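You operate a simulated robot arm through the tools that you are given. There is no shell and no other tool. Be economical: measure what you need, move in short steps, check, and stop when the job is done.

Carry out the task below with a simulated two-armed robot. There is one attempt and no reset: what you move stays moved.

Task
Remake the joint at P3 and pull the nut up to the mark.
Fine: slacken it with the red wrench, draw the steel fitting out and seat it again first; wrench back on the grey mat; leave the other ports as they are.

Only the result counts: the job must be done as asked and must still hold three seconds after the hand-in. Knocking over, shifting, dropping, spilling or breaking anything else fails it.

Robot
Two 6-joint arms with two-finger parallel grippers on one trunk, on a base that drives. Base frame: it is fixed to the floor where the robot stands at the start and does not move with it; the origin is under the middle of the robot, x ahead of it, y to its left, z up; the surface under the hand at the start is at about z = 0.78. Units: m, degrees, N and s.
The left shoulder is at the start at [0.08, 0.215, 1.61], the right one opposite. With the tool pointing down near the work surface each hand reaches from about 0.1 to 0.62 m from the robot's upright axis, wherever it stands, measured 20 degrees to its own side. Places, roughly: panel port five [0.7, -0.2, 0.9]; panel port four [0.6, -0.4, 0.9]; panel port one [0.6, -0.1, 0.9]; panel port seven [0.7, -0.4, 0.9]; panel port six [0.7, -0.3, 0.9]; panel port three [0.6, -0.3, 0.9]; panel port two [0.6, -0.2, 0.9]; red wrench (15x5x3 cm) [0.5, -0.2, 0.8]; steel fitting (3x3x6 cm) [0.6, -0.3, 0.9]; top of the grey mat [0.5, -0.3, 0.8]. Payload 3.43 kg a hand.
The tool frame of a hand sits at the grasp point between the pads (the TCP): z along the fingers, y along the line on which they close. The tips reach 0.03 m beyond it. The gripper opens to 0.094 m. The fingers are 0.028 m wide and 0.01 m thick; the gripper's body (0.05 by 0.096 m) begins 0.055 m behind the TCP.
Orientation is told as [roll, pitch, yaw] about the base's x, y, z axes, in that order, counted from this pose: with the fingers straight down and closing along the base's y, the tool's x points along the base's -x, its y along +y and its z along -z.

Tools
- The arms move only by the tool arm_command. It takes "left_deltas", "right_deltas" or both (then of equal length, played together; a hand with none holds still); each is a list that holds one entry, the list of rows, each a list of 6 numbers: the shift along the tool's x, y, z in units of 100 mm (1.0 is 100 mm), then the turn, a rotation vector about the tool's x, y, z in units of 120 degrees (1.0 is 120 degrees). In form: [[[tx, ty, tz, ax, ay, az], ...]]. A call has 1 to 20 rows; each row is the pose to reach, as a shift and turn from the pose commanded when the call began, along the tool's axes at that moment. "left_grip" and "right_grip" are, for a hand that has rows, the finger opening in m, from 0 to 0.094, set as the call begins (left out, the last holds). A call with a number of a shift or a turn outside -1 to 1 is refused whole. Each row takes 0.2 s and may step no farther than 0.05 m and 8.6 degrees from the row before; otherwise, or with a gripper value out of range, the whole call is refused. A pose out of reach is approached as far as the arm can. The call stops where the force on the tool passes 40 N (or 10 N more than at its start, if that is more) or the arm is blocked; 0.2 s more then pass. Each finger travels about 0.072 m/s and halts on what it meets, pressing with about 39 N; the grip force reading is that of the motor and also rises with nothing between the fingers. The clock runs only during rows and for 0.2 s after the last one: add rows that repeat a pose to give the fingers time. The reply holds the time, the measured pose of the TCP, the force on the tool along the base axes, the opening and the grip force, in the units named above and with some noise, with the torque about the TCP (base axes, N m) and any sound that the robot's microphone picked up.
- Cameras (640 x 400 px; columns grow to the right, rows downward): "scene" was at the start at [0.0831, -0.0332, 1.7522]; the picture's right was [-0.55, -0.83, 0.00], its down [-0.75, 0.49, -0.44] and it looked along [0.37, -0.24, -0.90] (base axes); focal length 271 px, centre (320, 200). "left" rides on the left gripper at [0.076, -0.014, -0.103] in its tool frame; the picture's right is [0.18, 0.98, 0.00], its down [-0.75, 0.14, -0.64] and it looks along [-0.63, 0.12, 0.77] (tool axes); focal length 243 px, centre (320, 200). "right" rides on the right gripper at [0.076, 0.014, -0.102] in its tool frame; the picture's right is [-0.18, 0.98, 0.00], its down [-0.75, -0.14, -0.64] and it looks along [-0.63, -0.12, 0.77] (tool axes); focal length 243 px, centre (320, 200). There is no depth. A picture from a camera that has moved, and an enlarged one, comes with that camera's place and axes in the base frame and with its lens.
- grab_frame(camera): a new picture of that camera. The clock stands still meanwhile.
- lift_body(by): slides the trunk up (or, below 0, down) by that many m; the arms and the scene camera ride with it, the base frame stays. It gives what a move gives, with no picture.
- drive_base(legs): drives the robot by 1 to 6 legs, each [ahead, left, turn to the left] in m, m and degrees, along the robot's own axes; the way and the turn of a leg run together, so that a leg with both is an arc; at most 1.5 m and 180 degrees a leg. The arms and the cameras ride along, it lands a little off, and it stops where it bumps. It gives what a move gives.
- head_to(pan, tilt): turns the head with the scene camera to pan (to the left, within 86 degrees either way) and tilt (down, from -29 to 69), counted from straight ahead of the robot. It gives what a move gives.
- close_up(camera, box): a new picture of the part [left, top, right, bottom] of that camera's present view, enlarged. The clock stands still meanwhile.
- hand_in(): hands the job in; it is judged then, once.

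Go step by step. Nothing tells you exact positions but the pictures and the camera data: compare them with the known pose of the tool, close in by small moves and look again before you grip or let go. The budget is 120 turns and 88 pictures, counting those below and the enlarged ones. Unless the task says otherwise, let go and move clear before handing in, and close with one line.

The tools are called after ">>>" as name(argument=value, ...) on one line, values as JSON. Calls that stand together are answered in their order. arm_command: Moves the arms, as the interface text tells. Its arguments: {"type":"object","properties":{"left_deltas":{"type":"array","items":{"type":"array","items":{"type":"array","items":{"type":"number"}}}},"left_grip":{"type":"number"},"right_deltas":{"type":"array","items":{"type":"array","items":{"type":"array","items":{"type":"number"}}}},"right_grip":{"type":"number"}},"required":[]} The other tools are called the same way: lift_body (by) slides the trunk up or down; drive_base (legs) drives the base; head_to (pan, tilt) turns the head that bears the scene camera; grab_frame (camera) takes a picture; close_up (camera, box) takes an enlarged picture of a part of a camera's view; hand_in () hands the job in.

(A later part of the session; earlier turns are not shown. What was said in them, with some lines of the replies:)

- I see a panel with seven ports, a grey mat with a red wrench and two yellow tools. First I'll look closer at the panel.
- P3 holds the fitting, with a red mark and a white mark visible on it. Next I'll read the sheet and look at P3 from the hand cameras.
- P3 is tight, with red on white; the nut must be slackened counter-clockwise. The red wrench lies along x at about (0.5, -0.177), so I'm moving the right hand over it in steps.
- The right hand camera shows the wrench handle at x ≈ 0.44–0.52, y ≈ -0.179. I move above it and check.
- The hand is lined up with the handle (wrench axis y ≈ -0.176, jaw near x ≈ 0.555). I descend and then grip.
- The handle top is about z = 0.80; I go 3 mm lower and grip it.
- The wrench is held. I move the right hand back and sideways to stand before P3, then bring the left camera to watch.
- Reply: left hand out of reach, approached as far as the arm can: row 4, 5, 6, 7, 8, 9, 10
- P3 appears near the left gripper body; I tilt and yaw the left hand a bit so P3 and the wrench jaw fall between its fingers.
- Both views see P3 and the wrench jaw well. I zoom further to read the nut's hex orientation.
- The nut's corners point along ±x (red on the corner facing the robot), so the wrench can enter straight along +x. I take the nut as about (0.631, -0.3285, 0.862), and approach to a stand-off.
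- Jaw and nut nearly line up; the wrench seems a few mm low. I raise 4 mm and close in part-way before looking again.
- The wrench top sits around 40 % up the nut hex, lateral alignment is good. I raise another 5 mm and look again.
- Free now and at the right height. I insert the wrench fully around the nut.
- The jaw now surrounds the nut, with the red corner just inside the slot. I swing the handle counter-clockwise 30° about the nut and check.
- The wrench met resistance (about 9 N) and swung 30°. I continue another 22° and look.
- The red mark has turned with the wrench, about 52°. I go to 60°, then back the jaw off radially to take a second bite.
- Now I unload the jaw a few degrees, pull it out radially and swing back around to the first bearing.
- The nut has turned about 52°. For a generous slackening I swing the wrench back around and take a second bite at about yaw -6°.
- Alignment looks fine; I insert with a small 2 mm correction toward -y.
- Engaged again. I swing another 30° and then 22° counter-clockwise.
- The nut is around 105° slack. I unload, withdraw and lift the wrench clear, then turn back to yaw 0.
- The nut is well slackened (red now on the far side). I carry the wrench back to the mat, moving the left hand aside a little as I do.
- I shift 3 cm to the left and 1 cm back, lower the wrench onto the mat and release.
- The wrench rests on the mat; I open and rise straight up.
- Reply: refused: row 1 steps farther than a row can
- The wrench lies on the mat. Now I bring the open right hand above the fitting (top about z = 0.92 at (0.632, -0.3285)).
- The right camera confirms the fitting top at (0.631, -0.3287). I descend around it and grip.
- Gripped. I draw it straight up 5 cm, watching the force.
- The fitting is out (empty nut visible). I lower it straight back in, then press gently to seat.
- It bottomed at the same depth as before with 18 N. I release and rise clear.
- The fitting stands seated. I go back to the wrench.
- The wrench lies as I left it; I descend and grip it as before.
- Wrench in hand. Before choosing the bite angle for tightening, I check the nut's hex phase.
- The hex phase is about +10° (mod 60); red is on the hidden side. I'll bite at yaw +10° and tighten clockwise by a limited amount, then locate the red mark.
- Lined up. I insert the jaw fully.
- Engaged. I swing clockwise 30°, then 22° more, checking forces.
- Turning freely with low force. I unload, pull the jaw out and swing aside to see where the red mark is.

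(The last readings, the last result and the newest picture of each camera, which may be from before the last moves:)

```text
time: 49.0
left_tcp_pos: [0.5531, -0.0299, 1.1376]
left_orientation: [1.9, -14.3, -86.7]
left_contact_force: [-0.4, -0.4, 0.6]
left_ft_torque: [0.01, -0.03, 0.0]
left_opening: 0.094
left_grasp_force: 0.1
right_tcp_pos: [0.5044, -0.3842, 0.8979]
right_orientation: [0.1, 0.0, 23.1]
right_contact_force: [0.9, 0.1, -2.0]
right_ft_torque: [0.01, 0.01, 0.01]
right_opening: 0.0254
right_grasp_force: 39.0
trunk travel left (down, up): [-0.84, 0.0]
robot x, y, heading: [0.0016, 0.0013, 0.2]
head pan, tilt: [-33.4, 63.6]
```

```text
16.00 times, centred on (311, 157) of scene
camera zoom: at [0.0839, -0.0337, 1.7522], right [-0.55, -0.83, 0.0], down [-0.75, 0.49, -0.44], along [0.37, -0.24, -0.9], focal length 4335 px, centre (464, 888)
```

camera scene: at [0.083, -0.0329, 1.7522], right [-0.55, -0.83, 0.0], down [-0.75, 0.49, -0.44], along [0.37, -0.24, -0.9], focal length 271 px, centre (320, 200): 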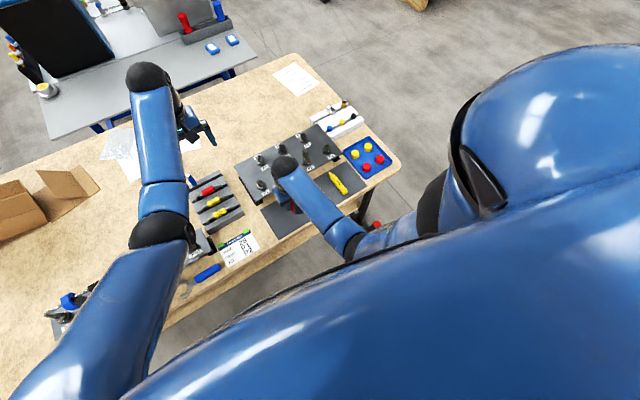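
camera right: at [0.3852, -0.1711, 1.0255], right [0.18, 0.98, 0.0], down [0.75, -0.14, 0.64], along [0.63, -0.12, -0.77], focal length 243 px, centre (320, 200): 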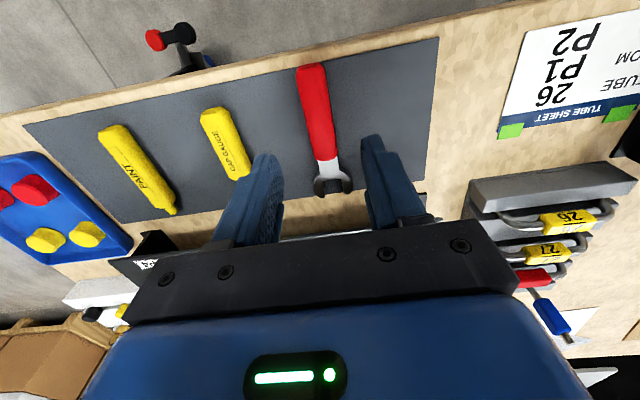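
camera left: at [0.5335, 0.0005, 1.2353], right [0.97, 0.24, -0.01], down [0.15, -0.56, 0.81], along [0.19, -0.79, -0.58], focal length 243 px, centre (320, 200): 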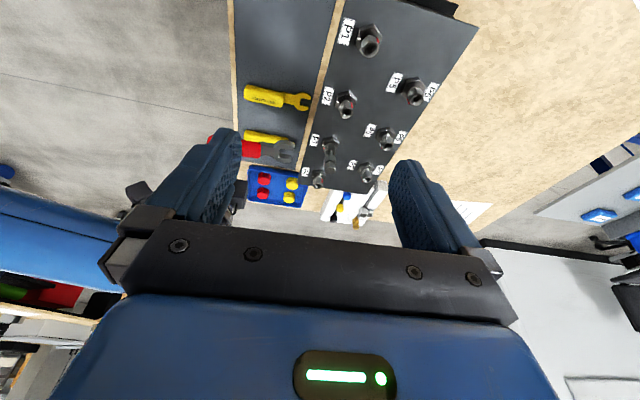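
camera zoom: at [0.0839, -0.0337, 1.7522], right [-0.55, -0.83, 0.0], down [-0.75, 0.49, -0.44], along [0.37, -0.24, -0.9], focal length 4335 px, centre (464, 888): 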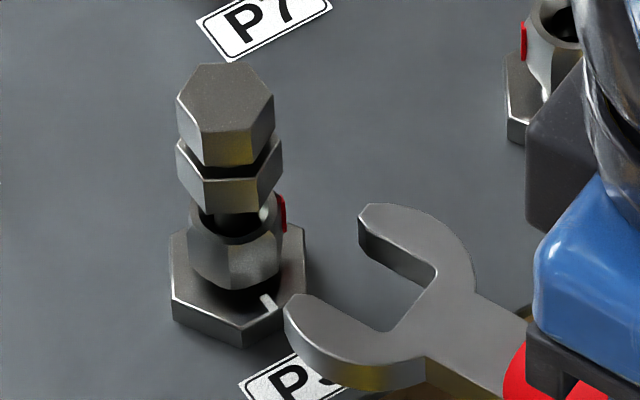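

Red is now visible at about 75° from the mark. I re-engage at yaw ≈ 18° for the next bite.

>>> arm_command(right_deltas=[[[-0.005, 0.12, 0, 0, 0, 0.042], [-0.1, 0.12, 0, 0, 0, 0.042], [-0.2, 0.12, 0, 0, 0, 0.042], [-0.29, 0.12, 0, 0, 0, 0.042], [-0.37, 0.12, 0, 0, 0, 0.042]]])

>>> close_up(camera="left", box=[296, 150, 360, 190])

```text
time: 50.2
left_tcp_pos: [0.5517, -0.0302, 1.1388]
left_orientation: [1.8, -14.1, -86.9]
left_contact_force: [1.0, -0.1, -0.4]
left_ft_torque: [0.0, -0.02, -0.02]
left_opening: 0.0938
left_grasp_force: 0.0
right_tcp_pos: [0.532, -0.3583, 0.8985]
right_orientation: [0.1, 0.1, 17.8]
right_contact_force: [-4.4, -3.0, -1.1]
right_ft_torque: [-0.15, 0.16, -0.05]
right_opening: 0.025
right_grasp_force: 39.0
trunk travel left (down, up): [-0.84, 0.0]
robot x, y, heading: [-0.0015, -0.0008, -0.1]
head pan, tilt: [-33.4, 63.6]
```

```text
10.00 times, centred on (328, 170) of left
camera zoom: at [0.5293, 0.0677, 1.2186], right [0.97, 0.24, -0.01], down [0.15, -0.56, 0.81], along [0.19, -0.79, -0.58], focal length 2426 px, centre (240, 500)
```

zoom: 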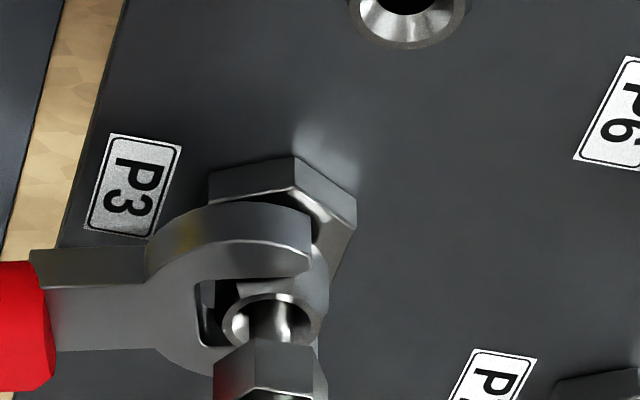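

Engaged. Swing clockwise 52° (yaw 18 → -34).

>>> arm_command(right_deltas=[[[0.0, 0.1318, 0, 0, 0, 0.0625], [-0.0264, 0.2614, 0, 0, 0, 0.125], [-0.0689, 0.3865, 0, 0, 0, 0.1875], [-0.1273, 0.505, 0, 0, 0, 0.25]]])

>>> arm_command(right_deltas=[[[-0.0086, 0.1318, 0, 0, 0, 0.0625], [-0.0344, 0.2614, 0, 0, 0, 0.125], [-0.0769, 0.3865, 0, 0, 0, 0.1875]]])

>>> close_up(camera="left", box=[296, 150, 360, 190])

```text
time: 51.2
left_tcp_pos: [0.5509, -0.0294, 1.1379]
left_orientation: [1.7, -14.2, -86.8]
left_contact_force: [-0.1, -0.1, 0.6]
left_ft_torque: [-0.02, 0.02, 0.0]
left_opening: 0.094
left_grasp_force: 0.0
right_tcp_pos: [0.529, -0.3069, 0.8968]
right_orientation: [-0.1, 0.2, -12.3]
right_contact_force: [-8.0, -2.9, -6.2]
right_ft_torque: [0.05, 0.81, -0.04]
right_opening: 0.0251
right_grasp_force: 39.0
trunk travel left (down, up): [-0.84, 0.0]
robot x, y, heading: [-0.0018, 0.0013, -0.0]
head pan, tilt: [-33.4, 63.6]
```

```text
time: 52.0
left_tcp_pos: [0.5519, -0.0296, 1.1382]
left_orientation: [1.7, -14.1, -86.7]
left_contact_force: [-0.1, 0.3, 0.5]
left_ft_torque: [-0.01, -0.01, 0.01]
left_opening: 0.094
left_grasp_force: 0.1
right_tcp_pos: [0.5452, -0.2692, 0.8961]
right_orientation: [0.0, 0.3, -34.7]
right_contact_force: [-10.8, -0.2, -10.9]
right_ft_torque: [0.58, 1.12, -0.08]
right_opening: 0.0251
right_grasp_force: 39.1
trunk travel left (down, up): [-0.84, 0.0]
robot x, y, heading: [-0.0015, -0.0022, 0.0]
head pan, tilt: [-33.4, 63.6]
```

```text
10.00 times, centred on (328, 170) of left
camera zoom: at [0.5303, 0.0684, 1.2181], right [0.97, 0.24, -0.01], down [0.15, -0.56, 0.81], along [0.19, -0.79, -0.58], focal length 2426 px, centre (240, 500)
```

zoom: 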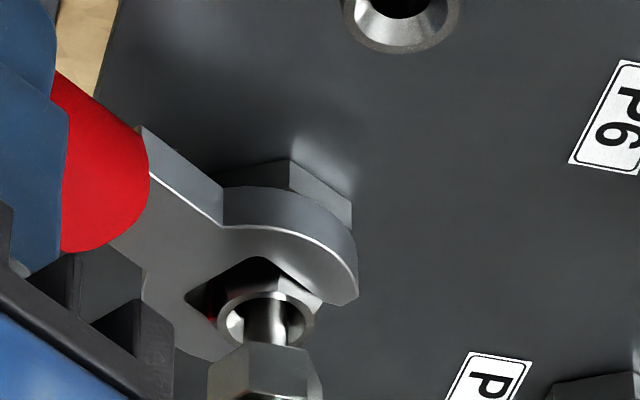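

The nut is drawing down (wrench pulled slightly downward). I unload, lower 2 mm, withdraw and swing away to look.

>>> arm_command(right_deltas=[[[0.02, -0.05, 0.015, 0, 0, -0.025], [0.19, -0.05, 0.015, 0, 0, -0.025], [0.37, -0.05, 0.015, 0, 0, -0.025]]])

>>> arm_command(right_deltas=[[[-0.0132, -0.191, 0, 0, 0, -0.0656], [-0.0522, -0.377, 0, 0, 0, -0.1313], [-0.1162, -0.5566, 0, 0, 0, -0.1969], [-0.2049, -0.7263, 0, 0, 0, -0.2625]]])

>>> arm_command(right_deltas=[[[-0.0132, -0.191, 0, 0, 0, -0.0656], [-0.0522, -0.377, 0, 0, 0, -0.1313], [-0.1162, -0.5566, 0, 0, 0, -0.1969], [-0.2049, -0.7263, 0, 0, 0, -0.2625]]])

>>> close_up(camera="left", box=[296, 150, 360, 190])

>>> close_up(camera="scene", box=[295, 145, 327, 169])

```text
time: 52.8
left_tcp_pos: [0.5527, -0.028, 1.1391]
left_orientation: [1.8, -14.3, -86.7]
left_contact_force: [0.1, -0.2, 0.8]
left_ft_torque: [-0.04, 0.01, -0.04]
left_opening: 0.0937
left_grasp_force: 0.0
right_tcp_pos: [0.512, -0.2511, 0.8983]
right_orientation: [-0.1, -0.1, -31.5]
right_contact_force: [0.5, -0.2, -0.5]
right_ft_torque: [0.03, 0.02, 0.01]
right_opening: 0.0254
right_grasp_force: 38.9
trunk travel left (down, up): [-0.84, 0.0]
robot x, y, heading: [-0.0031, -0.0024, 0.2]
head pan, tilt: [-33.4, 63.6]
```

```text
time: 53.8
left_tcp_pos: [0.5526, -0.0296, 1.1374]
left_orientation: [1.8, -14.2, -86.7]
left_contact_force: [0.9, -0.4, -0.2]
left_ft_torque: [-0.03, -0.01, 0.01]
left_opening: 0.0938
left_grasp_force: 0.0
right_tcp_pos: [0.4917, -0.3254, 0.8947]
right_orientation: [0.2, 0.1, 0.0]
right_contact_force: [-0.3, -0.1, -0.9]
right_ft_torque: [-0.01, 0.08, -0.01]
right_opening: 0.0253
right_grasp_force: 38.8
trunk travel left (down, up): [-0.84, 0.0]
robot x, y, heading: [0.0015, -0.0023, 0.2]
head pan, tilt: [-33.4, 63.6]
```

```text
time: 54.8
left_tcp_pos: [0.5536, -0.0292, 1.1383]
left_orientation: [1.8, -14.2, -86.7]
left_contact_force: [0.4, 0.0, -0.1]
left_ft_torque: [-0.02, 0.01, -0.01]
left_opening: 0.0941
left_grasp_force: 0.0
right_tcp_pos: [0.512, -0.3979, 0.8951]
right_orientation: [0.0, 0.0, 31.6]
right_contact_force: [-0.4, 0.5, -0.7]
right_ft_torque: [-0.04, 0.02, -0.01]
right_opening: 0.0252
right_grasp_force: 38.6
trunk travel left (down, up): [-0.84, 0.0]
robot x, y, heading: [-0.0013, 0.0005, -0.1]
head pan, tilt: [-33.4, 63.6]
```

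```text
10.00 times, centred on (328, 170) of left
camera zoom: at [0.5309, 0.0686, 1.2179], right [0.97, 0.24, -0.02], down [0.15, -0.56, 0.81], along [0.19, -0.79, -0.58], focal length 2426 px, centre (240, 500)
```

zoom: 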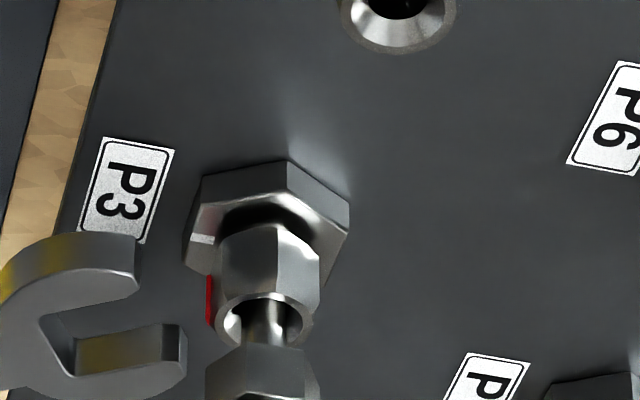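

```text
16.00 times, centred on (311, 157) of scene
camera zoom: at [0.084, -0.0337, 1.7522], right [-0.55, -0.83, 0.0], down [-0.75, 0.49, -0.44], along [0.37, -0.24, -0.9], focal length 4335 px, centre (464, 888)
```

zoom: 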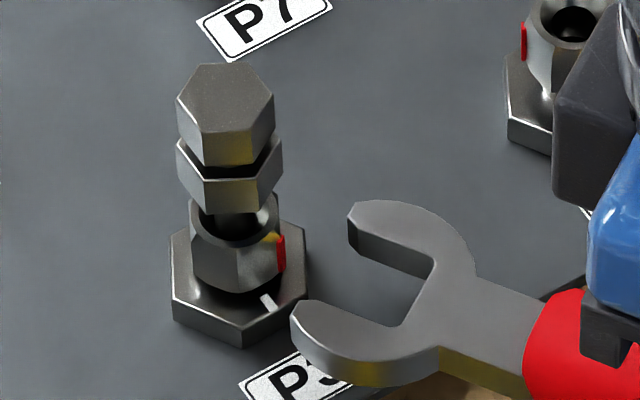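

Red is now about 29° short of the mark, and the jaw is at the right bearing. I insert again.

>>> arm_command(right_deltas=[[[-0.1, 0.01, 0, 0, 0, 0.01], [-0.2, 0.01, 0, 0, 0, 0.01], [-0.28, 0.01, 0, 0, 0, 0.01], [-0.355, 0.01, 0, 0, 0, 0.01]]])

>>> close_up(camera="left", box=[296, 150, 360, 190])

```text
time: 55.8
left_tcp_pos: [0.5528, -0.0292, 1.1386]
left_orientation: [1.8, -14.2, -86.7]
left_contact_force: [-0.2, 0.1, -0.4]
left_ft_torque: [-0.02, -0.01, 0.01]
left_opening: 0.094
left_grasp_force: 0.1
right_tcp_pos: [0.541, -0.3791, 0.896]
right_orientation: [0.1, 0.0, 30.2]
right_contact_force: [-1.2, 0.6, -1.0]
right_ft_torque: [0.04, 0.07, 0.1]
right_opening: 0.0253
right_grasp_force: 38.3
trunk travel left (down, up): [-0.84, 0.0]
robot x, y, heading: [0.0058, -0.0013, 0.2]
head pan, tilt: [-33.4, 63.6]
```

```text
10.00 times, centred on (328, 170) of left
camera zoom: at [0.5306, 0.0689, 1.218], right [0.97, 0.24, -0.01], down [0.15, -0.56, 0.81], along [0.19, -0.79, -0.58], focal length 2426 px, centre (240, 500)
```

zoom: 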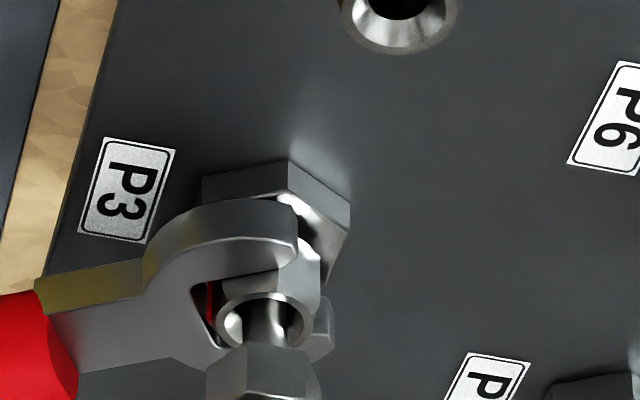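

Engaged with red in the slot. I swing clockwise 30° toward yaw 0.

>>> arm_command(right_deltas=[[[-0.0086, 0.1318, 0.005, 0, 0, 0.0625], [-0.0344, 0.2614, 0.01, 0, 0, 0.125], [-0.0769, 0.3865, 0.01, 0, 0, 0.1875], [-0.1353, 0.505, 0.01, 0, 0, 0.25]]])

>>> close_up(camera="left", box=[296, 150, 360, 190])

```text
time: 56.8
left_tcp_pos: [0.5546, -0.0291, 1.138]
left_orientation: [1.8, -14.2, -86.7]
left_contact_force: [0.7, 0.0, -0.2]
left_ft_torque: [-0.01, -0.01, 0.0]
left_opening: 0.0939
left_grasp_force: 0.1
right_tcp_pos: [0.5273, -0.3289, 0.895]
right_orientation: [0.0, 0.2, 0.0]
right_contact_force: [-1.4, -0.2, -7.9]
right_ft_torque: [-0.02, 0.75, 0.57]
right_opening: 0.025
right_grasp_force: 38.7
trunk travel left (down, up): [-0.84, 0.0]
robot x, y, heading: [-0.0006, -0.0002, 0.3]
head pan, tilt: [-33.4, 63.6]
```

```text
10.00 times, centred on (328, 170) of left
camera zoom: at [0.5314, 0.0683, 1.2176], right [0.97, 0.24, -0.02], down [0.15, -0.56, 0.81], along [0.19, -0.79, -0.58], focal length 2426 px, centre (240, 500)
```

zoom: 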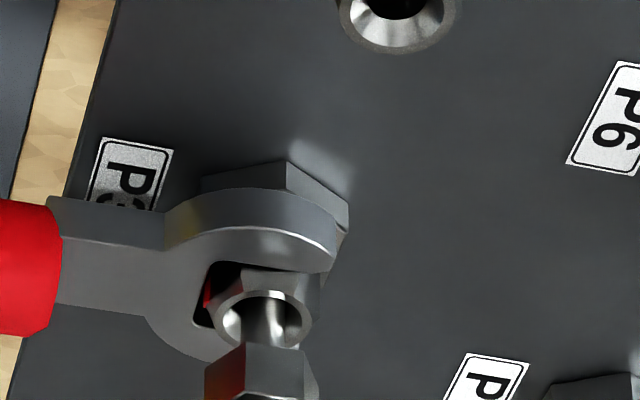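

Near the mark; I withdraw to see the marks clearly.

>>> arm_command(right_deltas=[[[0.02, -0.03, 0.005, 0, 0, -0.017], [0.2, -0.03, 0.005, 0, 0, -0.017], [0.42, -0.03, 0.005, 0, 0, -0.017]]])

>>> close_up(camera="scene", box=[301, 150, 321, 165])

>>> close_up(camera="left", box=[310, 160, 342, 184])

```text
time: 57.6
left_tcp_pos: [0.5488, -0.0294, 1.1391]
left_orientation: [2.0, -14.2, -86.7]
left_contact_force: [0.1, 0.2, 0.7]
left_ft_torque: [-0.01, -0.01, -0.02]
left_opening: 0.0939
left_grasp_force: 0.0
right_tcp_pos: [0.4831, -0.3327, 0.8963]
right_orientation: [0.1, -0.1, 2.2]
right_contact_force: [-0.4, -0.4, -1.1]
right_ft_torque: [0.04, 0.02, 0.0]
right_opening: 0.0253
right_grasp_force: 39.1
trunk travel left (down, up): [-0.84, 0.0]
robot x, y, heading: [0.0019, 0.0035, 0.0]
head pan, tilt: [-33.4, 63.6]
```

```text
16.00 times, centred on (311, 158) of scene
camera zoom: at [0.0795, -0.0331, 1.7525], right [-0.55, -0.83, 0.0], down [-0.75, 0.49, -0.45], along [0.37, -0.25, -0.9], focal length 4335 px, centre (464, 880)
```

zoom: 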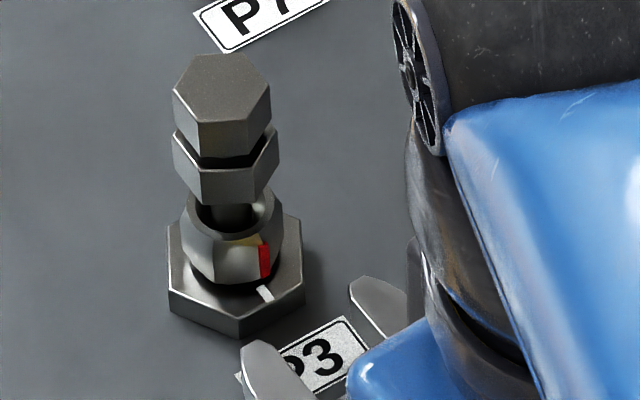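

```text
16.00 times, centred on (326, 172) of left
camera zoom: at [0.5278, 0.069, 1.2193], right [0.97, 0.24, -0.01], down [0.15, -0.56, 0.81], along [0.19, -0.79, -0.58], focal length 3882 px, centre (224, 648)
```

zoom: 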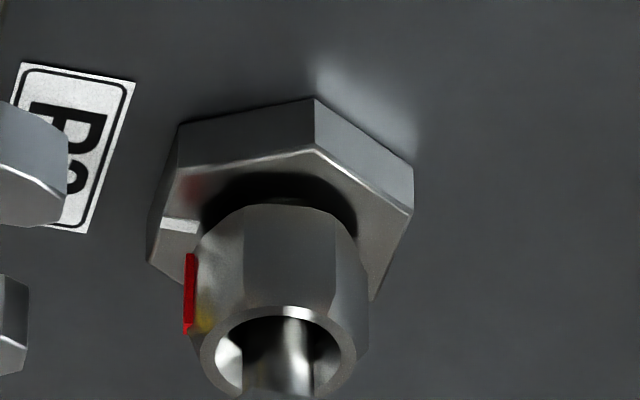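

The red mark is about 6° short of the mark. I re-insert and pull a little further clockwise, to yaw about -6°.

>>> arm_command(right_deltas=[[[-0.12, 0, 0, 0, 0, 0], [-0.24, 0, 0, 0, 0, 0], [-0.35, 0, 0, 0, 0, 0], [-0.44, 0, 0, 0, 0, 0]]])

>>> arm_command(right_deltas=[[[-0.003, 0.072, 0, 0, 0, 0.034], [-0.01, 0.144, 0, 0, 0, 0.068]]])

>>> arm_command(right_deltas=[[[0.02, -0.05, 0.0, 0, 0, -0.025], [0.2, -0.05, 0.0, 0, 0, -0.025], [0.42, -0.05, 0.0, 0, 0, -0.025]]])

>>> close_up(camera="scene", box=[301, 150, 321, 165])

```text
time: 58.6
left_tcp_pos: [0.5507, -0.0303, 1.1383]
left_orientation: [2.0, -14.3, -86.8]
left_contact_force: [0.5, -0.1, -0.3]
left_ft_torque: [0.02, 0.02, -0.02]
left_opening: 0.0939
left_grasp_force: 0.0
right_tcp_pos: [0.5278, -0.3315, 0.8944]
right_orientation: [0.0, 0.2, 2.1]
right_contact_force: [-6.9, -3.4, -1.7]
right_ft_torque: [-0.14, 0.3, -0.12]
right_opening: 0.0249
right_grasp_force: 38.7
trunk travel left (down, up): [-0.84, 0.0]
robot x, y, heading: [-0.0005, 0.0018, 0.0]
head pan, tilt: [-33.4, 63.6]
```

```text
time: 59.2
left_tcp_pos: [0.5515, -0.0299, 1.1403]
left_orientation: [1.8, -14.3, -86.8]
left_contact_force: [-1.2, 0.2, -0.2]
left_ft_torque: [-0.03, -0.02, 0.02]
left_opening: 0.0942
left_grasp_force: 0.0
right_tcp_pos: [0.5278, -0.317, 0.8938]
right_orientation: [0.0, 0.2, -6.2]
right_contact_force: [-13.3, -6.5, -3.3]
right_ft_torque: [-0.19, 0.67, -0.15]
right_opening: 0.0254
right_grasp_force: 38.3
trunk travel left (down, up): [-0.84, 0.0]
robot x, y, heading: [-0.0019, -0.0024, -0.1]
head pan, tilt: [-33.4, 63.6]
```

```text
time: 60.0
left_tcp_pos: [0.5505, -0.0266, 1.1397]
left_orientation: [1.9, -14.3, -86.8]
left_contact_force: [-1.0, 0.4, 0.7]
left_ft_torque: [-0.01, -0.02, 0.05]
left_opening: 0.094
left_grasp_force: 0.0
right_tcp_pos: [0.4878, -0.3141, 0.8971]
right_orientation: [0.0, -0.1, -2.8]
right_contact_force: [0.5, -0.1, -0.8]
right_ft_torque: [0.01, 0.05, 0.01]
right_opening: 0.0253
right_grasp_force: 38.9
trunk travel left (down, up): [-0.84, 0.0]
robot x, y, heading: [-0.0028, -0.0014, 0.1]
head pan, tilt: [-33.4, 63.6]
```

```text
16.00 times, centred on (311, 158) of scene
camera zoom: at [0.0801, -0.0304, 1.7525], right [-0.55, -0.84, 0.0], down [-0.75, 0.49, -0.45], along [0.37, -0.25, -0.89], focal length 4335 px, centre (464, 880)
```

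zoom: 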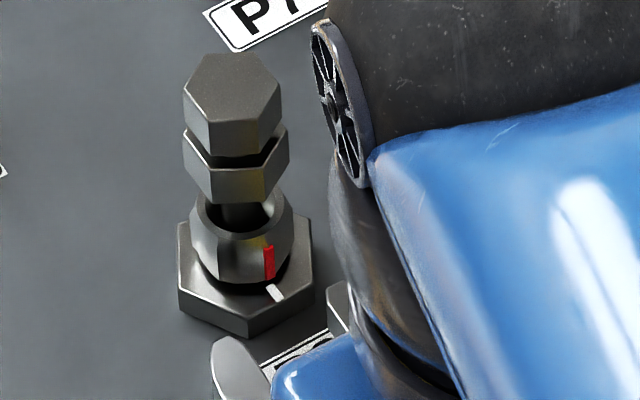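

Red and white now look aligned just as in the original picture. To verify from straight in front, I lift the wrench and hover the right camera before P3.

>>> arm_command(right_deltas=[[[0, 0, -0.4, 0, 0, -0.01], [0, 0, -0.8, 0, 0, -0.023], [0, 0, -1.0, 0, 0, -0.023]]])

>>> arm_command(right_deltas=[[[-0.3, -0.05, -0.1, 0, 0, 0], [-0.6, -0.1, -0.2, 0, 0, 0], [-1.0, -0.15, -0.3, 0, 0, 0]]])

>>> arm_command(right_deltas=[[[-0.25, 0, 0, 0, 0, 0], [-0.5, 0, 0, 0, 0, 0]]])

>>> close_up(camera="right", box=[280, 50, 360, 110])

```text
time: 60.8
left_tcp_pos: [0.5515, -0.0284, 1.1387]
left_orientation: [1.8, -14.4, -86.7]
left_contact_force: [0.1, 0.4, 0.0]
left_ft_torque: [0.0, -0.01, -0.02]
left_opening: 0.0942
left_grasp_force: 0.0
right_tcp_pos: [0.4887, -0.3139, 0.9961]
right_orientation: [0.0, -0.1, -0.2]
right_contact_force: [0.4, -0.3, -1.4]
right_ft_torque: [-0.04, 0.03, 0.02]
right_opening: 0.0251
right_grasp_force: 39.1
trunk travel left (down, up): [-0.84, 0.0]
robot x, y, heading: [0.0012, -0.0004, -0.1]
head pan, tilt: [-33.4, 63.6]
```

```text
time: 61.6
left_tcp_pos: [0.5536, -0.0304, 1.1369]
left_orientation: [1.9, -14.2, -86.7]
left_contact_force: [-0.3, 0.5, 0.9]
left_ft_torque: [0.0, 0.0, -0.01]
left_opening: 0.094
left_grasp_force: 0.1
right_tcp_pos: [0.5896, -0.3303, 1.0234]
right_orientation: [0.1, 0.2, -0.2]
right_contact_force: [0.9, 0.0, -1.5]
right_ft_torque: [-0.02, 0.04, 0.01]
right_opening: 0.025
right_grasp_force: 39.4
trunk travel left (down, up): [-0.84, 0.0]
robot x, y, heading: [0.002, 0.0011, 0.0]
head pan, tilt: [-33.4, 63.6]
```

```text
time: 62.2
left_tcp_pos: [0.5545, -0.0293, 1.1374]
left_orientation: [1.7, -14.3, -86.7]
left_contact_force: [0.2, 0.7, -0.6]
left_ft_torque: [0.03, 0.0, -0.02]
left_opening: 0.0937
left_grasp_force: 0.2
right_tcp_pos: [0.6415, -0.3307, 1.0238]
right_orientation: [0.0, 0.1, -0.2]
right_contact_force: [-0.8, 0.3, -2.0]
right_ft_torque: [-0.01, 0.11, -0.01]
right_opening: 0.0251
right_grasp_force: 38.8
trunk travel left (down, up): [-0.84, 0.0]
robot x, y, heading: [-0.0007, -0.0011, 0.0]
head pan, tilt: [-33.4, 63.6]
```

```text
6.67 times, centred on (320, 80) of right
camera zoom: at [0.5648, -0.3156, 1.1276], right [0.19, 0.98, 0.0], down [0.75, -0.14, 0.64], along [0.63, -0.12, -0.77], focal length 1618 px, centre (320, 1000)
```

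zoom: 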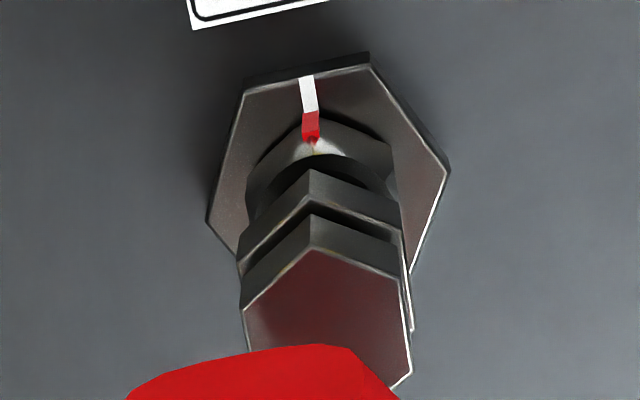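

The red and white marks meet in one line. Now the wrench goes back to the mat.

>>> arm_command(right_deltas=[[[0.3, 0.1, 0, 0, 0, 0], [0.6, 0.3, 0, 0, 0, 0], [0.9, 0.6, 0, 0, 0, 0], [0.9, 0.7, 0.1, 0, 0, 0]]])

>>> arm_command(right_deltas=[[[0.3, 0.23, 0.1, 0, 0, 0], [0.6, 0.46, 0.3, 0, 0, 0], [0.92, 0.7, 0.45, 0, 0, 0], [0.92, 0.7, 0.8, 0, 0, 0]]])

>>> grab_frame(camera="right")

```text
time: 63.2
left_tcp_pos: [0.5519, -0.0289, 1.1386]
left_orientation: [1.8, -14.2, -86.7]
left_contact_force: [-0.9, 0.1, 0.4]
left_ft_torque: [0.0, -0.02, -0.01]
left_opening: 0.094
left_grasp_force: 0.0
right_tcp_pos: [0.5477, -0.2604, 1.0137]
right_orientation: [0.0, 0.0, -0.2]
right_contact_force: [1.2, -0.7, -1.1]
right_ft_torque: [-0.03, 0.06, 0.0]
right_opening: 0.0252
right_grasp_force: 38.8
trunk travel left (down, up): [-0.84, 0.0]
robot x, y, heading: [-0.0008, 0.0017, 0.1]
head pan, tilt: [-33.4, 63.6]
```

```text
time: 64.2
left_tcp_pos: [0.5523, -0.0298, 1.1378]
left_orientation: [1.8, -14.1, -86.7]
left_contact_force: [0.4, -0.5, 0.2]
left_ft_torque: [-0.03, 0.02, -0.02]
left_opening: 0.0942
left_grasp_force: 0.1
right_tcp_pos: [0.4582, -0.1912, 0.9341]
right_orientation: [0.0, 0.0, -0.2]
right_contact_force: [0.0, 0.0, -1.3]
right_ft_torque: [-0.02, 0.05, 0.0]
right_opening: 0.0253
right_grasp_force: 39.3
trunk travel left (down, up): [-0.84, 0.0]
robot x, y, heading: [-0.0017, -0.001, 0.2]
head pan, tilt: [-33.4, 63.6]
```

```text
19 pictures are left
camera right: at [0.3828, -0.1745, 1.0372], right [0.19, 0.98, 0.0], down [0.75, -0.14, 0.64], along [0.63, -0.12, -0.77], focal length 243 px, centre (320, 200)
```

right: 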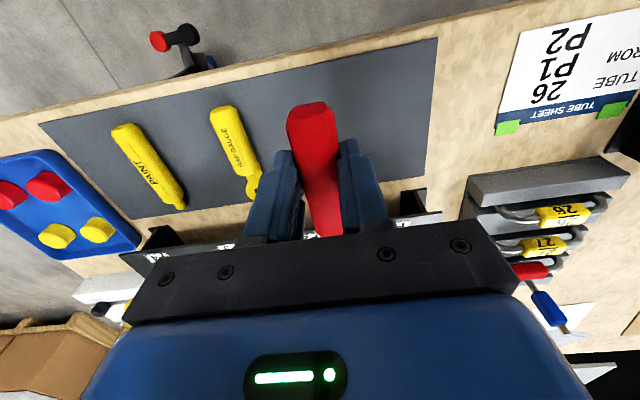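

Clear mat below; I lower and release.

>>> arm_command(right_deltas=[[[-0.02, 0.0, 0.4, 0, 0, 0], [-0.03, 0.0, 0.8, 0, 0, 0], [-0.03, 0.0, 1.0, 0, 0, 0]]])

>>> arm_command(right_deltas=[[[0, 0, 0.1, 0, 0, 0], [0, 0, 0.15, 0, 0, 0], [0, 0, 0.17, 0, 0, 0]]])

```text
time: 65.0
left_tcp_pos: [0.5533, -0.029, 1.1386]
left_orientation: [1.8, -14.1, -86.6]
left_contact_force: [0.0, 0.0, 0.6]
left_ft_torque: [-0.03, -0.01, 0.01]
left_opening: 0.0943
left_grasp_force: 0.1
right_tcp_pos: [0.4596, -0.1899, 0.836]
right_orientation: [0.1, -0.1, -0.2]
right_contact_force: [-0.5, -0.3, -2.2]
right_ft_torque: [-0.01, 0.03, 0.01]
right_opening: 0.0252
right_grasp_force: 38.8
trunk travel left (down, up): [-0.84, 0.0]
robot x, y, heading: [0.0031, -0.0008, -0.0]
head pan, tilt: [-33.4, 63.6]
```

```text
time: 65.8
left_tcp_pos: [0.551, -0.0283, 1.1388]
left_orientation: [1.9, -14.2, -86.7]
left_contact_force: [-0.6, 0.2, -0.1]
left_ft_torque: [0.0, 0.02, 0.04]
left_opening: 0.094
left_grasp_force: 0.1
right_tcp_pos: [0.4593, -0.1898, 0.8182]
right_orientation: [0.0, -0.1, -0.1]
right_contact_force: [-0.5, 0.2, 0.7]
right_ft_torque: [0.07, -0.2, 0.06]
right_opening: 0.0253
right_grasp_force: 39.4
trunk travel left (down, up): [-0.84, 0.0]
robot x, y, heading: [0.0034, 0.0002, 0.0]
head pan, tilt: [-33.4, 63.6]
```

Just touching the mat. One more millimetre, then release and rise.

>>> arm_command(right_deltas=[[[0, 0, 0.01, 0, 0, 0], [0, 0, 0.015, 0, 0, 0]]])

>>> arm_command(right_deltas=[[[0, 0, 0, 0, 0, 0], [0, 0, 0, 0, 0, 0], [0, 0, 0, 0, 0, 0]]], right_grip=0.05)

>>> arm_command(right_deltas=[[[0, 0, -0.2, 0, 0, 0], [0, 0, -0.6, 0, 0, 0], [0, 0, -1.0, 0, 0, 0]]])

>>> arm_command(right_deltas=[[[0.3, -0.2, -0.2, 0, 0, 0], [0.6, -0.4, -0.4, 0, 0, 0], [0.9, -0.6, -0.6, 0, 0, 0]]])

>>> close_up(camera="scene", box=[230, 110, 380, 240])

>>> close_up(camera="scene", box=[301, 150, 321, 165])

```text
time: 66.4
left_tcp_pos: [0.5498, -0.0283, 1.1407]
left_orientation: [1.9, -14.2, -86.7]
left_contact_force: [-0.5, 0.1, -0.3]
left_ft_torque: [-0.03, -0.03, -0.03]
left_opening: 0.0941
left_grasp_force: 0.1
right_tcp_pos: [0.4591, -0.1898, 0.8185]
right_orientation: [-0.1, -0.2, -0.1]
right_contact_force: [-3.4, -0.4, 11.1]
right_ft_torque: [-0.02, -1.28, -0.1]
right_opening: 0.0252
right_grasp_force: 38.8
trunk travel left (down, up): [-0.84, 0.0]
robot x, y, heading: [-0.0006, 0.0025, 0.2]
head pan, tilt: [-33.4, 63.6]
```

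```text
time: 67.2
left_tcp_pos: [0.5508, -0.028, 1.1389]
left_orientation: [1.9, -14.2, -86.6]
left_contact_force: [-0.1, -0.5, -0.5]
left_ft_torque: [0.0, 0.0, -0.01]
left_opening: 0.094
left_grasp_force: 0.0
right_tcp_pos: [0.4582, -0.19, 0.8161]
right_orientation: [-0.1, 0.1, -0.1]
right_contact_force: [-0.1, 0.1, 0.3]
right_ft_torque: [0.01, 0.0, -0.02]
right_opening: 0.05
right_grasp_force: 0.0
trunk travel left (down, up): [-0.84, 0.0]
robot x, y, heading: [-0.0058, -0.0005, 0.1]
head pan, tilt: [-33.4, 63.6]
```

```text
time: 68.0
left_tcp_pos: [0.5517, -0.0281, 1.1392]
left_orientation: [1.8, -14.1, -86.7]
left_contact_force: [0.1, -1.3, -0.3]
left_ft_torque: [0.0, 0.0, 0.0]
left_opening: 0.094
left_grasp_force: 0.0
right_tcp_pos: [0.4595, -0.1908, 0.9164]
right_orientation: [0.0, 0.1, -0.2]
right_contact_force: [0.2, 0.0, 0.0]
right_ft_torque: [-0.03, 0.01, 0.02]
right_opening: 0.0501
right_grasp_force: 0.0
trunk travel left (down, up): [-0.84, 0.0]
robot x, y, heading: [-0.0006, -0.0003, -0.0]
head pan, tilt: [-33.4, 63.6]
```

```text
time: 68.8
left_tcp_pos: [0.5513, -0.0299, 1.1386]
left_orientation: [1.9, -14.2, -86.8]
left_contact_force: [0.5, -0.3, 0.4]
left_ft_torque: [0.0, 0.0, 0.03]
left_opening: 0.094
left_grasp_force: 0.0
right_tcp_pos: [0.3699, -0.2503, 0.9754]
right_orientation: [0.0, -0.1, -0.2]
right_contact_force: [0.0, 0.2, -0.1]
right_ft_torque: [-0.01, 0.02, -0.02]
right_opening: 0.0499
right_grasp_force: 0.0
trunk travel left (down, up): [-0.84, 0.0]
robot x, y, heading: [-0.0001, -0.0004, 0.0]
head pan, tilt: [-33.4, 63.6]
```

```text
3.08 times, centred on (305, 175) of scene
camera zoom: at [0.082, -0.0332, 1.7523], right [-0.55, -0.83, 0.0], down [-0.75, 0.49, -0.44], along [0.37, -0.24, -0.9], focal length 834 px, centre (366, 277)
```

zoom: 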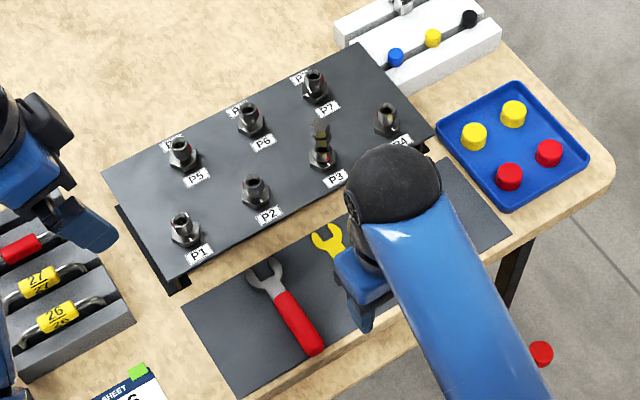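

```text
16.00 times, centred on (311, 158) of scene
camera zoom: at [0.082, -0.0332, 1.7523], right [-0.55, -0.83, 0.0], down [-0.75, 0.49, -0.44], along [0.37, -0.24, -0.9], focal length 4335 px, centre (464, 880)
```

zoom: 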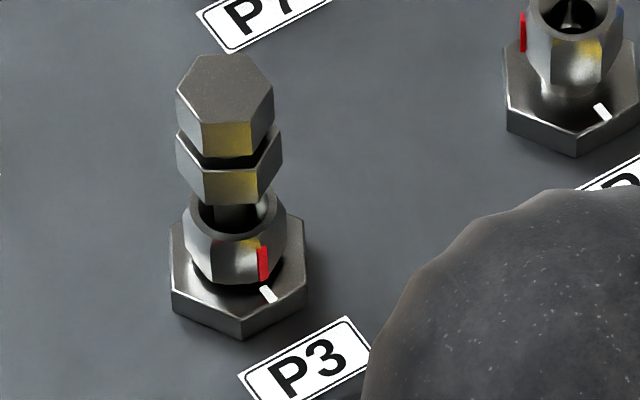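

Marks match. I check whether the wrench handle end lies wholly on the mat.

>>> close_up(camera="scene", box=[275, 185, 325, 235])

>>> grab_frame(camera="right")

```text
8.00 times, centred on (300, 210) of scene
camera zoom: at [0.082, -0.0332, 1.7523], right [-0.55, -0.83, 0.0], down [-0.75, 0.49, -0.44], along [0.37, -0.24, -0.9], focal length 2168 px, centre (480, 120)
```

zoom: 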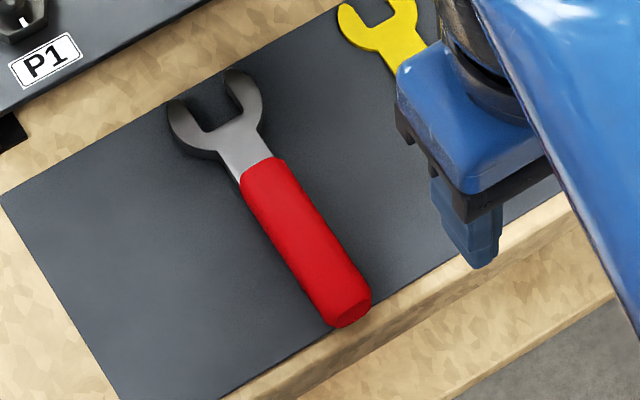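

```text
15 pictures are left
camera right: at [0.2947, -0.2352, 1.0785], right [0.19, 0.98, 0.0], down [0.75, -0.14, 0.64], along [0.63, -0.12, -0.77], focal length 243 px, centre (320, 200)
```

right: 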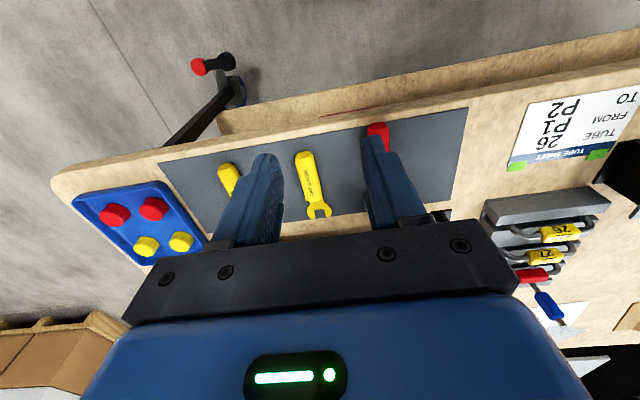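

The handle end is right at the mat's edge, so I'll re-grip and move it about 1.3 cm further in, as it lay originally.

>>> arm_command(right_deltas=[[[-0.3, 0.2, 0.2, 0, 0, 0], [-0.6, 0.4, 0.4, 0, 0, 0], [-0.9, 0.6, 0.6, 0, 0, 0]]])

>>> arm_command(right_deltas=[[[0, 0, 0.4, 0, 0, 0], [0, 0, 0.8, 0, 0, 0], [0, 0, 1.0, 0, 0, 0]]])

>>> arm_command(right_deltas=[[[0, 0, 0, 0, 0, 0], [0, 0, 0, 0, 0, 0], [0, 0, 0, 0, 0, 0], [0, 0, -0.1, 0, 0, 0], [-0.07, 0, -0.1, 0, 0, 0], [-0.13, 0, -0.1, 0, 0, 0], [-0.13, 0, -0.05, 0, 0, 0], [-0.13, 0, -0.01, 0, 0, 0], [-0.13, 0, 0.0, 0, 0, 0]]], right_grip=0.0)

```text
time: 69.6
left_tcp_pos: [0.5522, -0.0275, 1.1376]
left_orientation: [1.8, -14.2, -86.7]
left_contact_force: [0.0, -0.3, 0.4]
left_ft_torque: [-0.02, -0.01, 0.01]
left_opening: 0.0938
left_grasp_force: 0.0
right_tcp_pos: [0.4636, -0.191, 0.9137]
right_orientation: [0.0, 0.1, -0.2]
right_contact_force: [0.2, 0.6, 0.1]
right_ft_torque: [-0.02, 0.01, 0.0]
right_opening: 0.05
right_grasp_force: 0.0
trunk travel left (down, up): [-0.84, 0.0]
robot x, y, heading: [0.0007, 0.0, -0.0]
head pan, tilt: [-33.4, 63.6]
```

```text
time: 70.4
left_tcp_pos: [0.5526, -0.0284, 1.1384]
left_orientation: [1.9, -14.1, -86.7]
left_contact_force: [0.3, 0.1, 0.4]
left_ft_torque: [0.0, -0.01, 0.0]
left_opening: 0.0943
left_grasp_force: 0.0
right_tcp_pos: [0.4615, -0.1915, 0.8166]
right_orientation: [0.0, 0.0, -0.1]
right_contact_force: [-0.8, -0.3, -0.5]
right_ft_torque: [-0.01, 0.03, 0.0]
right_opening: 0.05
right_grasp_force: 0.1
trunk travel left (down, up): [-0.84, 0.0]
robot x, y, heading: [-0.0031, 0.0033, -0.0]
head pan, tilt: [-33.4, 63.6]
```

```text
time: 72.4
left_tcp_pos: [0.5518, -0.029, 1.1378]
left_orientation: [1.9, -14.2, -86.6]
left_contact_force: [-0.5, -0.7, 0.2]
left_ft_torque: [0.01, 0.0, 0.01]
left_opening: 0.094
left_grasp_force: 0.0
right_tcp_pos: [0.4732, -0.19, 0.8174]
right_orientation: [0.0, 0.0, -0.3]
right_contact_force: [-0.7, 0.0, -0.3]
right_ft_torque: [0.01, 0.01, 0.0]
right_opening: 0.0255
right_grasp_force: 38.7
trunk travel left (down, up): [-0.84, 0.0]
robot x, y, heading: [0.0015, 0.001, -0.1]
head pan, tilt: [-33.4, 63.6]
```

The wrench is set down 1.3 cm further in. I release, rise, retreat and check.

>>> arm_command(right_deltas=[[[0, 0, 0.005, 0, 0, 0], [0, 0, 0.005, 0, 0, 0], [0, 0, 0.005, 0, 0, 0]]], right_grip=0.05)

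>>> arm_command(right_deltas=[[[0, 0, -0.2, 0, 0, 0], [0, 0, -0.6, 0, 0, 0], [0, 0, -1.0, 0, 0, 0]]])

>>> arm_command(right_deltas=[[[0.3, -0.2, -0.2, 0, 0, 0], [0.6, -0.4, -0.4, 0, 0, 0], [0.9, -0.6, -0.6, 0, 0, 0]]])

>>> close_up(camera="scene", box=[240, 130, 360, 235])

```text
time: 73.2
left_tcp_pos: [0.5517, -0.0289, 1.1374]
left_orientation: [1.8, -14.2, -86.7]
left_contact_force: [-0.2, -0.3, 0.4]
left_ft_torque: [0.01, 0.03, -0.01]
left_opening: 0.0941
left_grasp_force: 0.1
right_tcp_pos: [0.4739, -0.1889, 0.8165]
right_orientation: [0.0, 0.0, -0.1]
right_contact_force: [0.9, 0.0, -0.5]
right_ft_torque: [-0.02, 0.0, 0.0]
right_opening: 0.05
right_grasp_force: 0.2
trunk travel left (down, up): [-0.84, 0.0]
robot x, y, heading: [-0.0003, -0.0013, -0.3]
head pan, tilt: [-33.4, 63.6]
```

```text
time: 74.0
left_tcp_pos: [0.5513, -0.0285, 1.1392]
left_orientation: [2.0, -14.2, -86.8]
left_contact_force: [-1.1, -0.9, 0.5]
left_ft_torque: [0.01, -0.02, 0.02]
left_opening: 0.094
left_grasp_force: 0.1
right_tcp_pos: [0.471, -0.1889, 0.9154]
right_orientation: [0.0, 0.1, -0.3]
right_contact_force: [0.8, -0.4, 0.2]
right_ft_torque: [-0.02, 0.01, 0.0]
right_opening: 0.0502
right_grasp_force: 0.1
trunk travel left (down, up): [-0.84, 0.0]
robot x, y, heading: [-0.0006, 0.0006, -0.2]
head pan, tilt: [-33.4, 63.6]
```

```text
time: 74.8
left_tcp_pos: [0.5509, -0.0295, 1.1393]
left_orientation: [1.9, -14.1, -86.8]
left_contact_force: [0.6, -0.2, 0.5]
left_ft_torque: [0.0, 0.01, 0.0]
left_opening: 0.094
left_grasp_force: 0.1
right_tcp_pos: [0.3805, -0.2504, 0.974]
right_orientation: [0.0, 0.0, -0.2]
right_contact_force: [1.4, 0.3, -0.2]
right_ft_torque: [-0.01, 0.02, 0.0]
right_opening: 0.05
right_grasp_force: 0.1
trunk travel left (down, up): [-0.84, 0.0]
robot x, y, heading: [-0.0005, 0.0003, -0.1]
head pan, tilt: [-33.4, 63.6]
```

```text
3.81 times, centred on (300, 182) of scene
camera zoom: at [0.0819, -0.0332, 1.7523], right [-0.55, -0.83, 0.0], down [-0.75, 0.49, -0.44], along [0.37, -0.24, -0.9], focal length 1032 px, centre (396, 267)
```

zoom: 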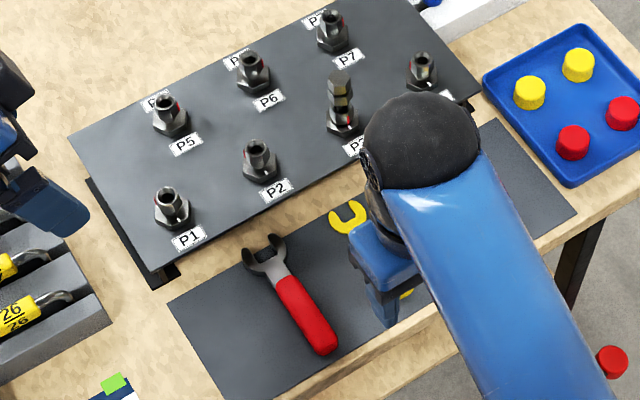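

The wrench lies on the mat, the fitting is seated in P3, and the red and white marks line up. Both hands are clear, so I hand in.

>>> hand_in()

```text
The job is handed in.
```

I remade the P3 joint: I slackened the nut, drew the steel fitting out, seated it again and pulled the nut up until its red mark met the white one. The red wrench is back on the grey mat, and I left the other ports alone.
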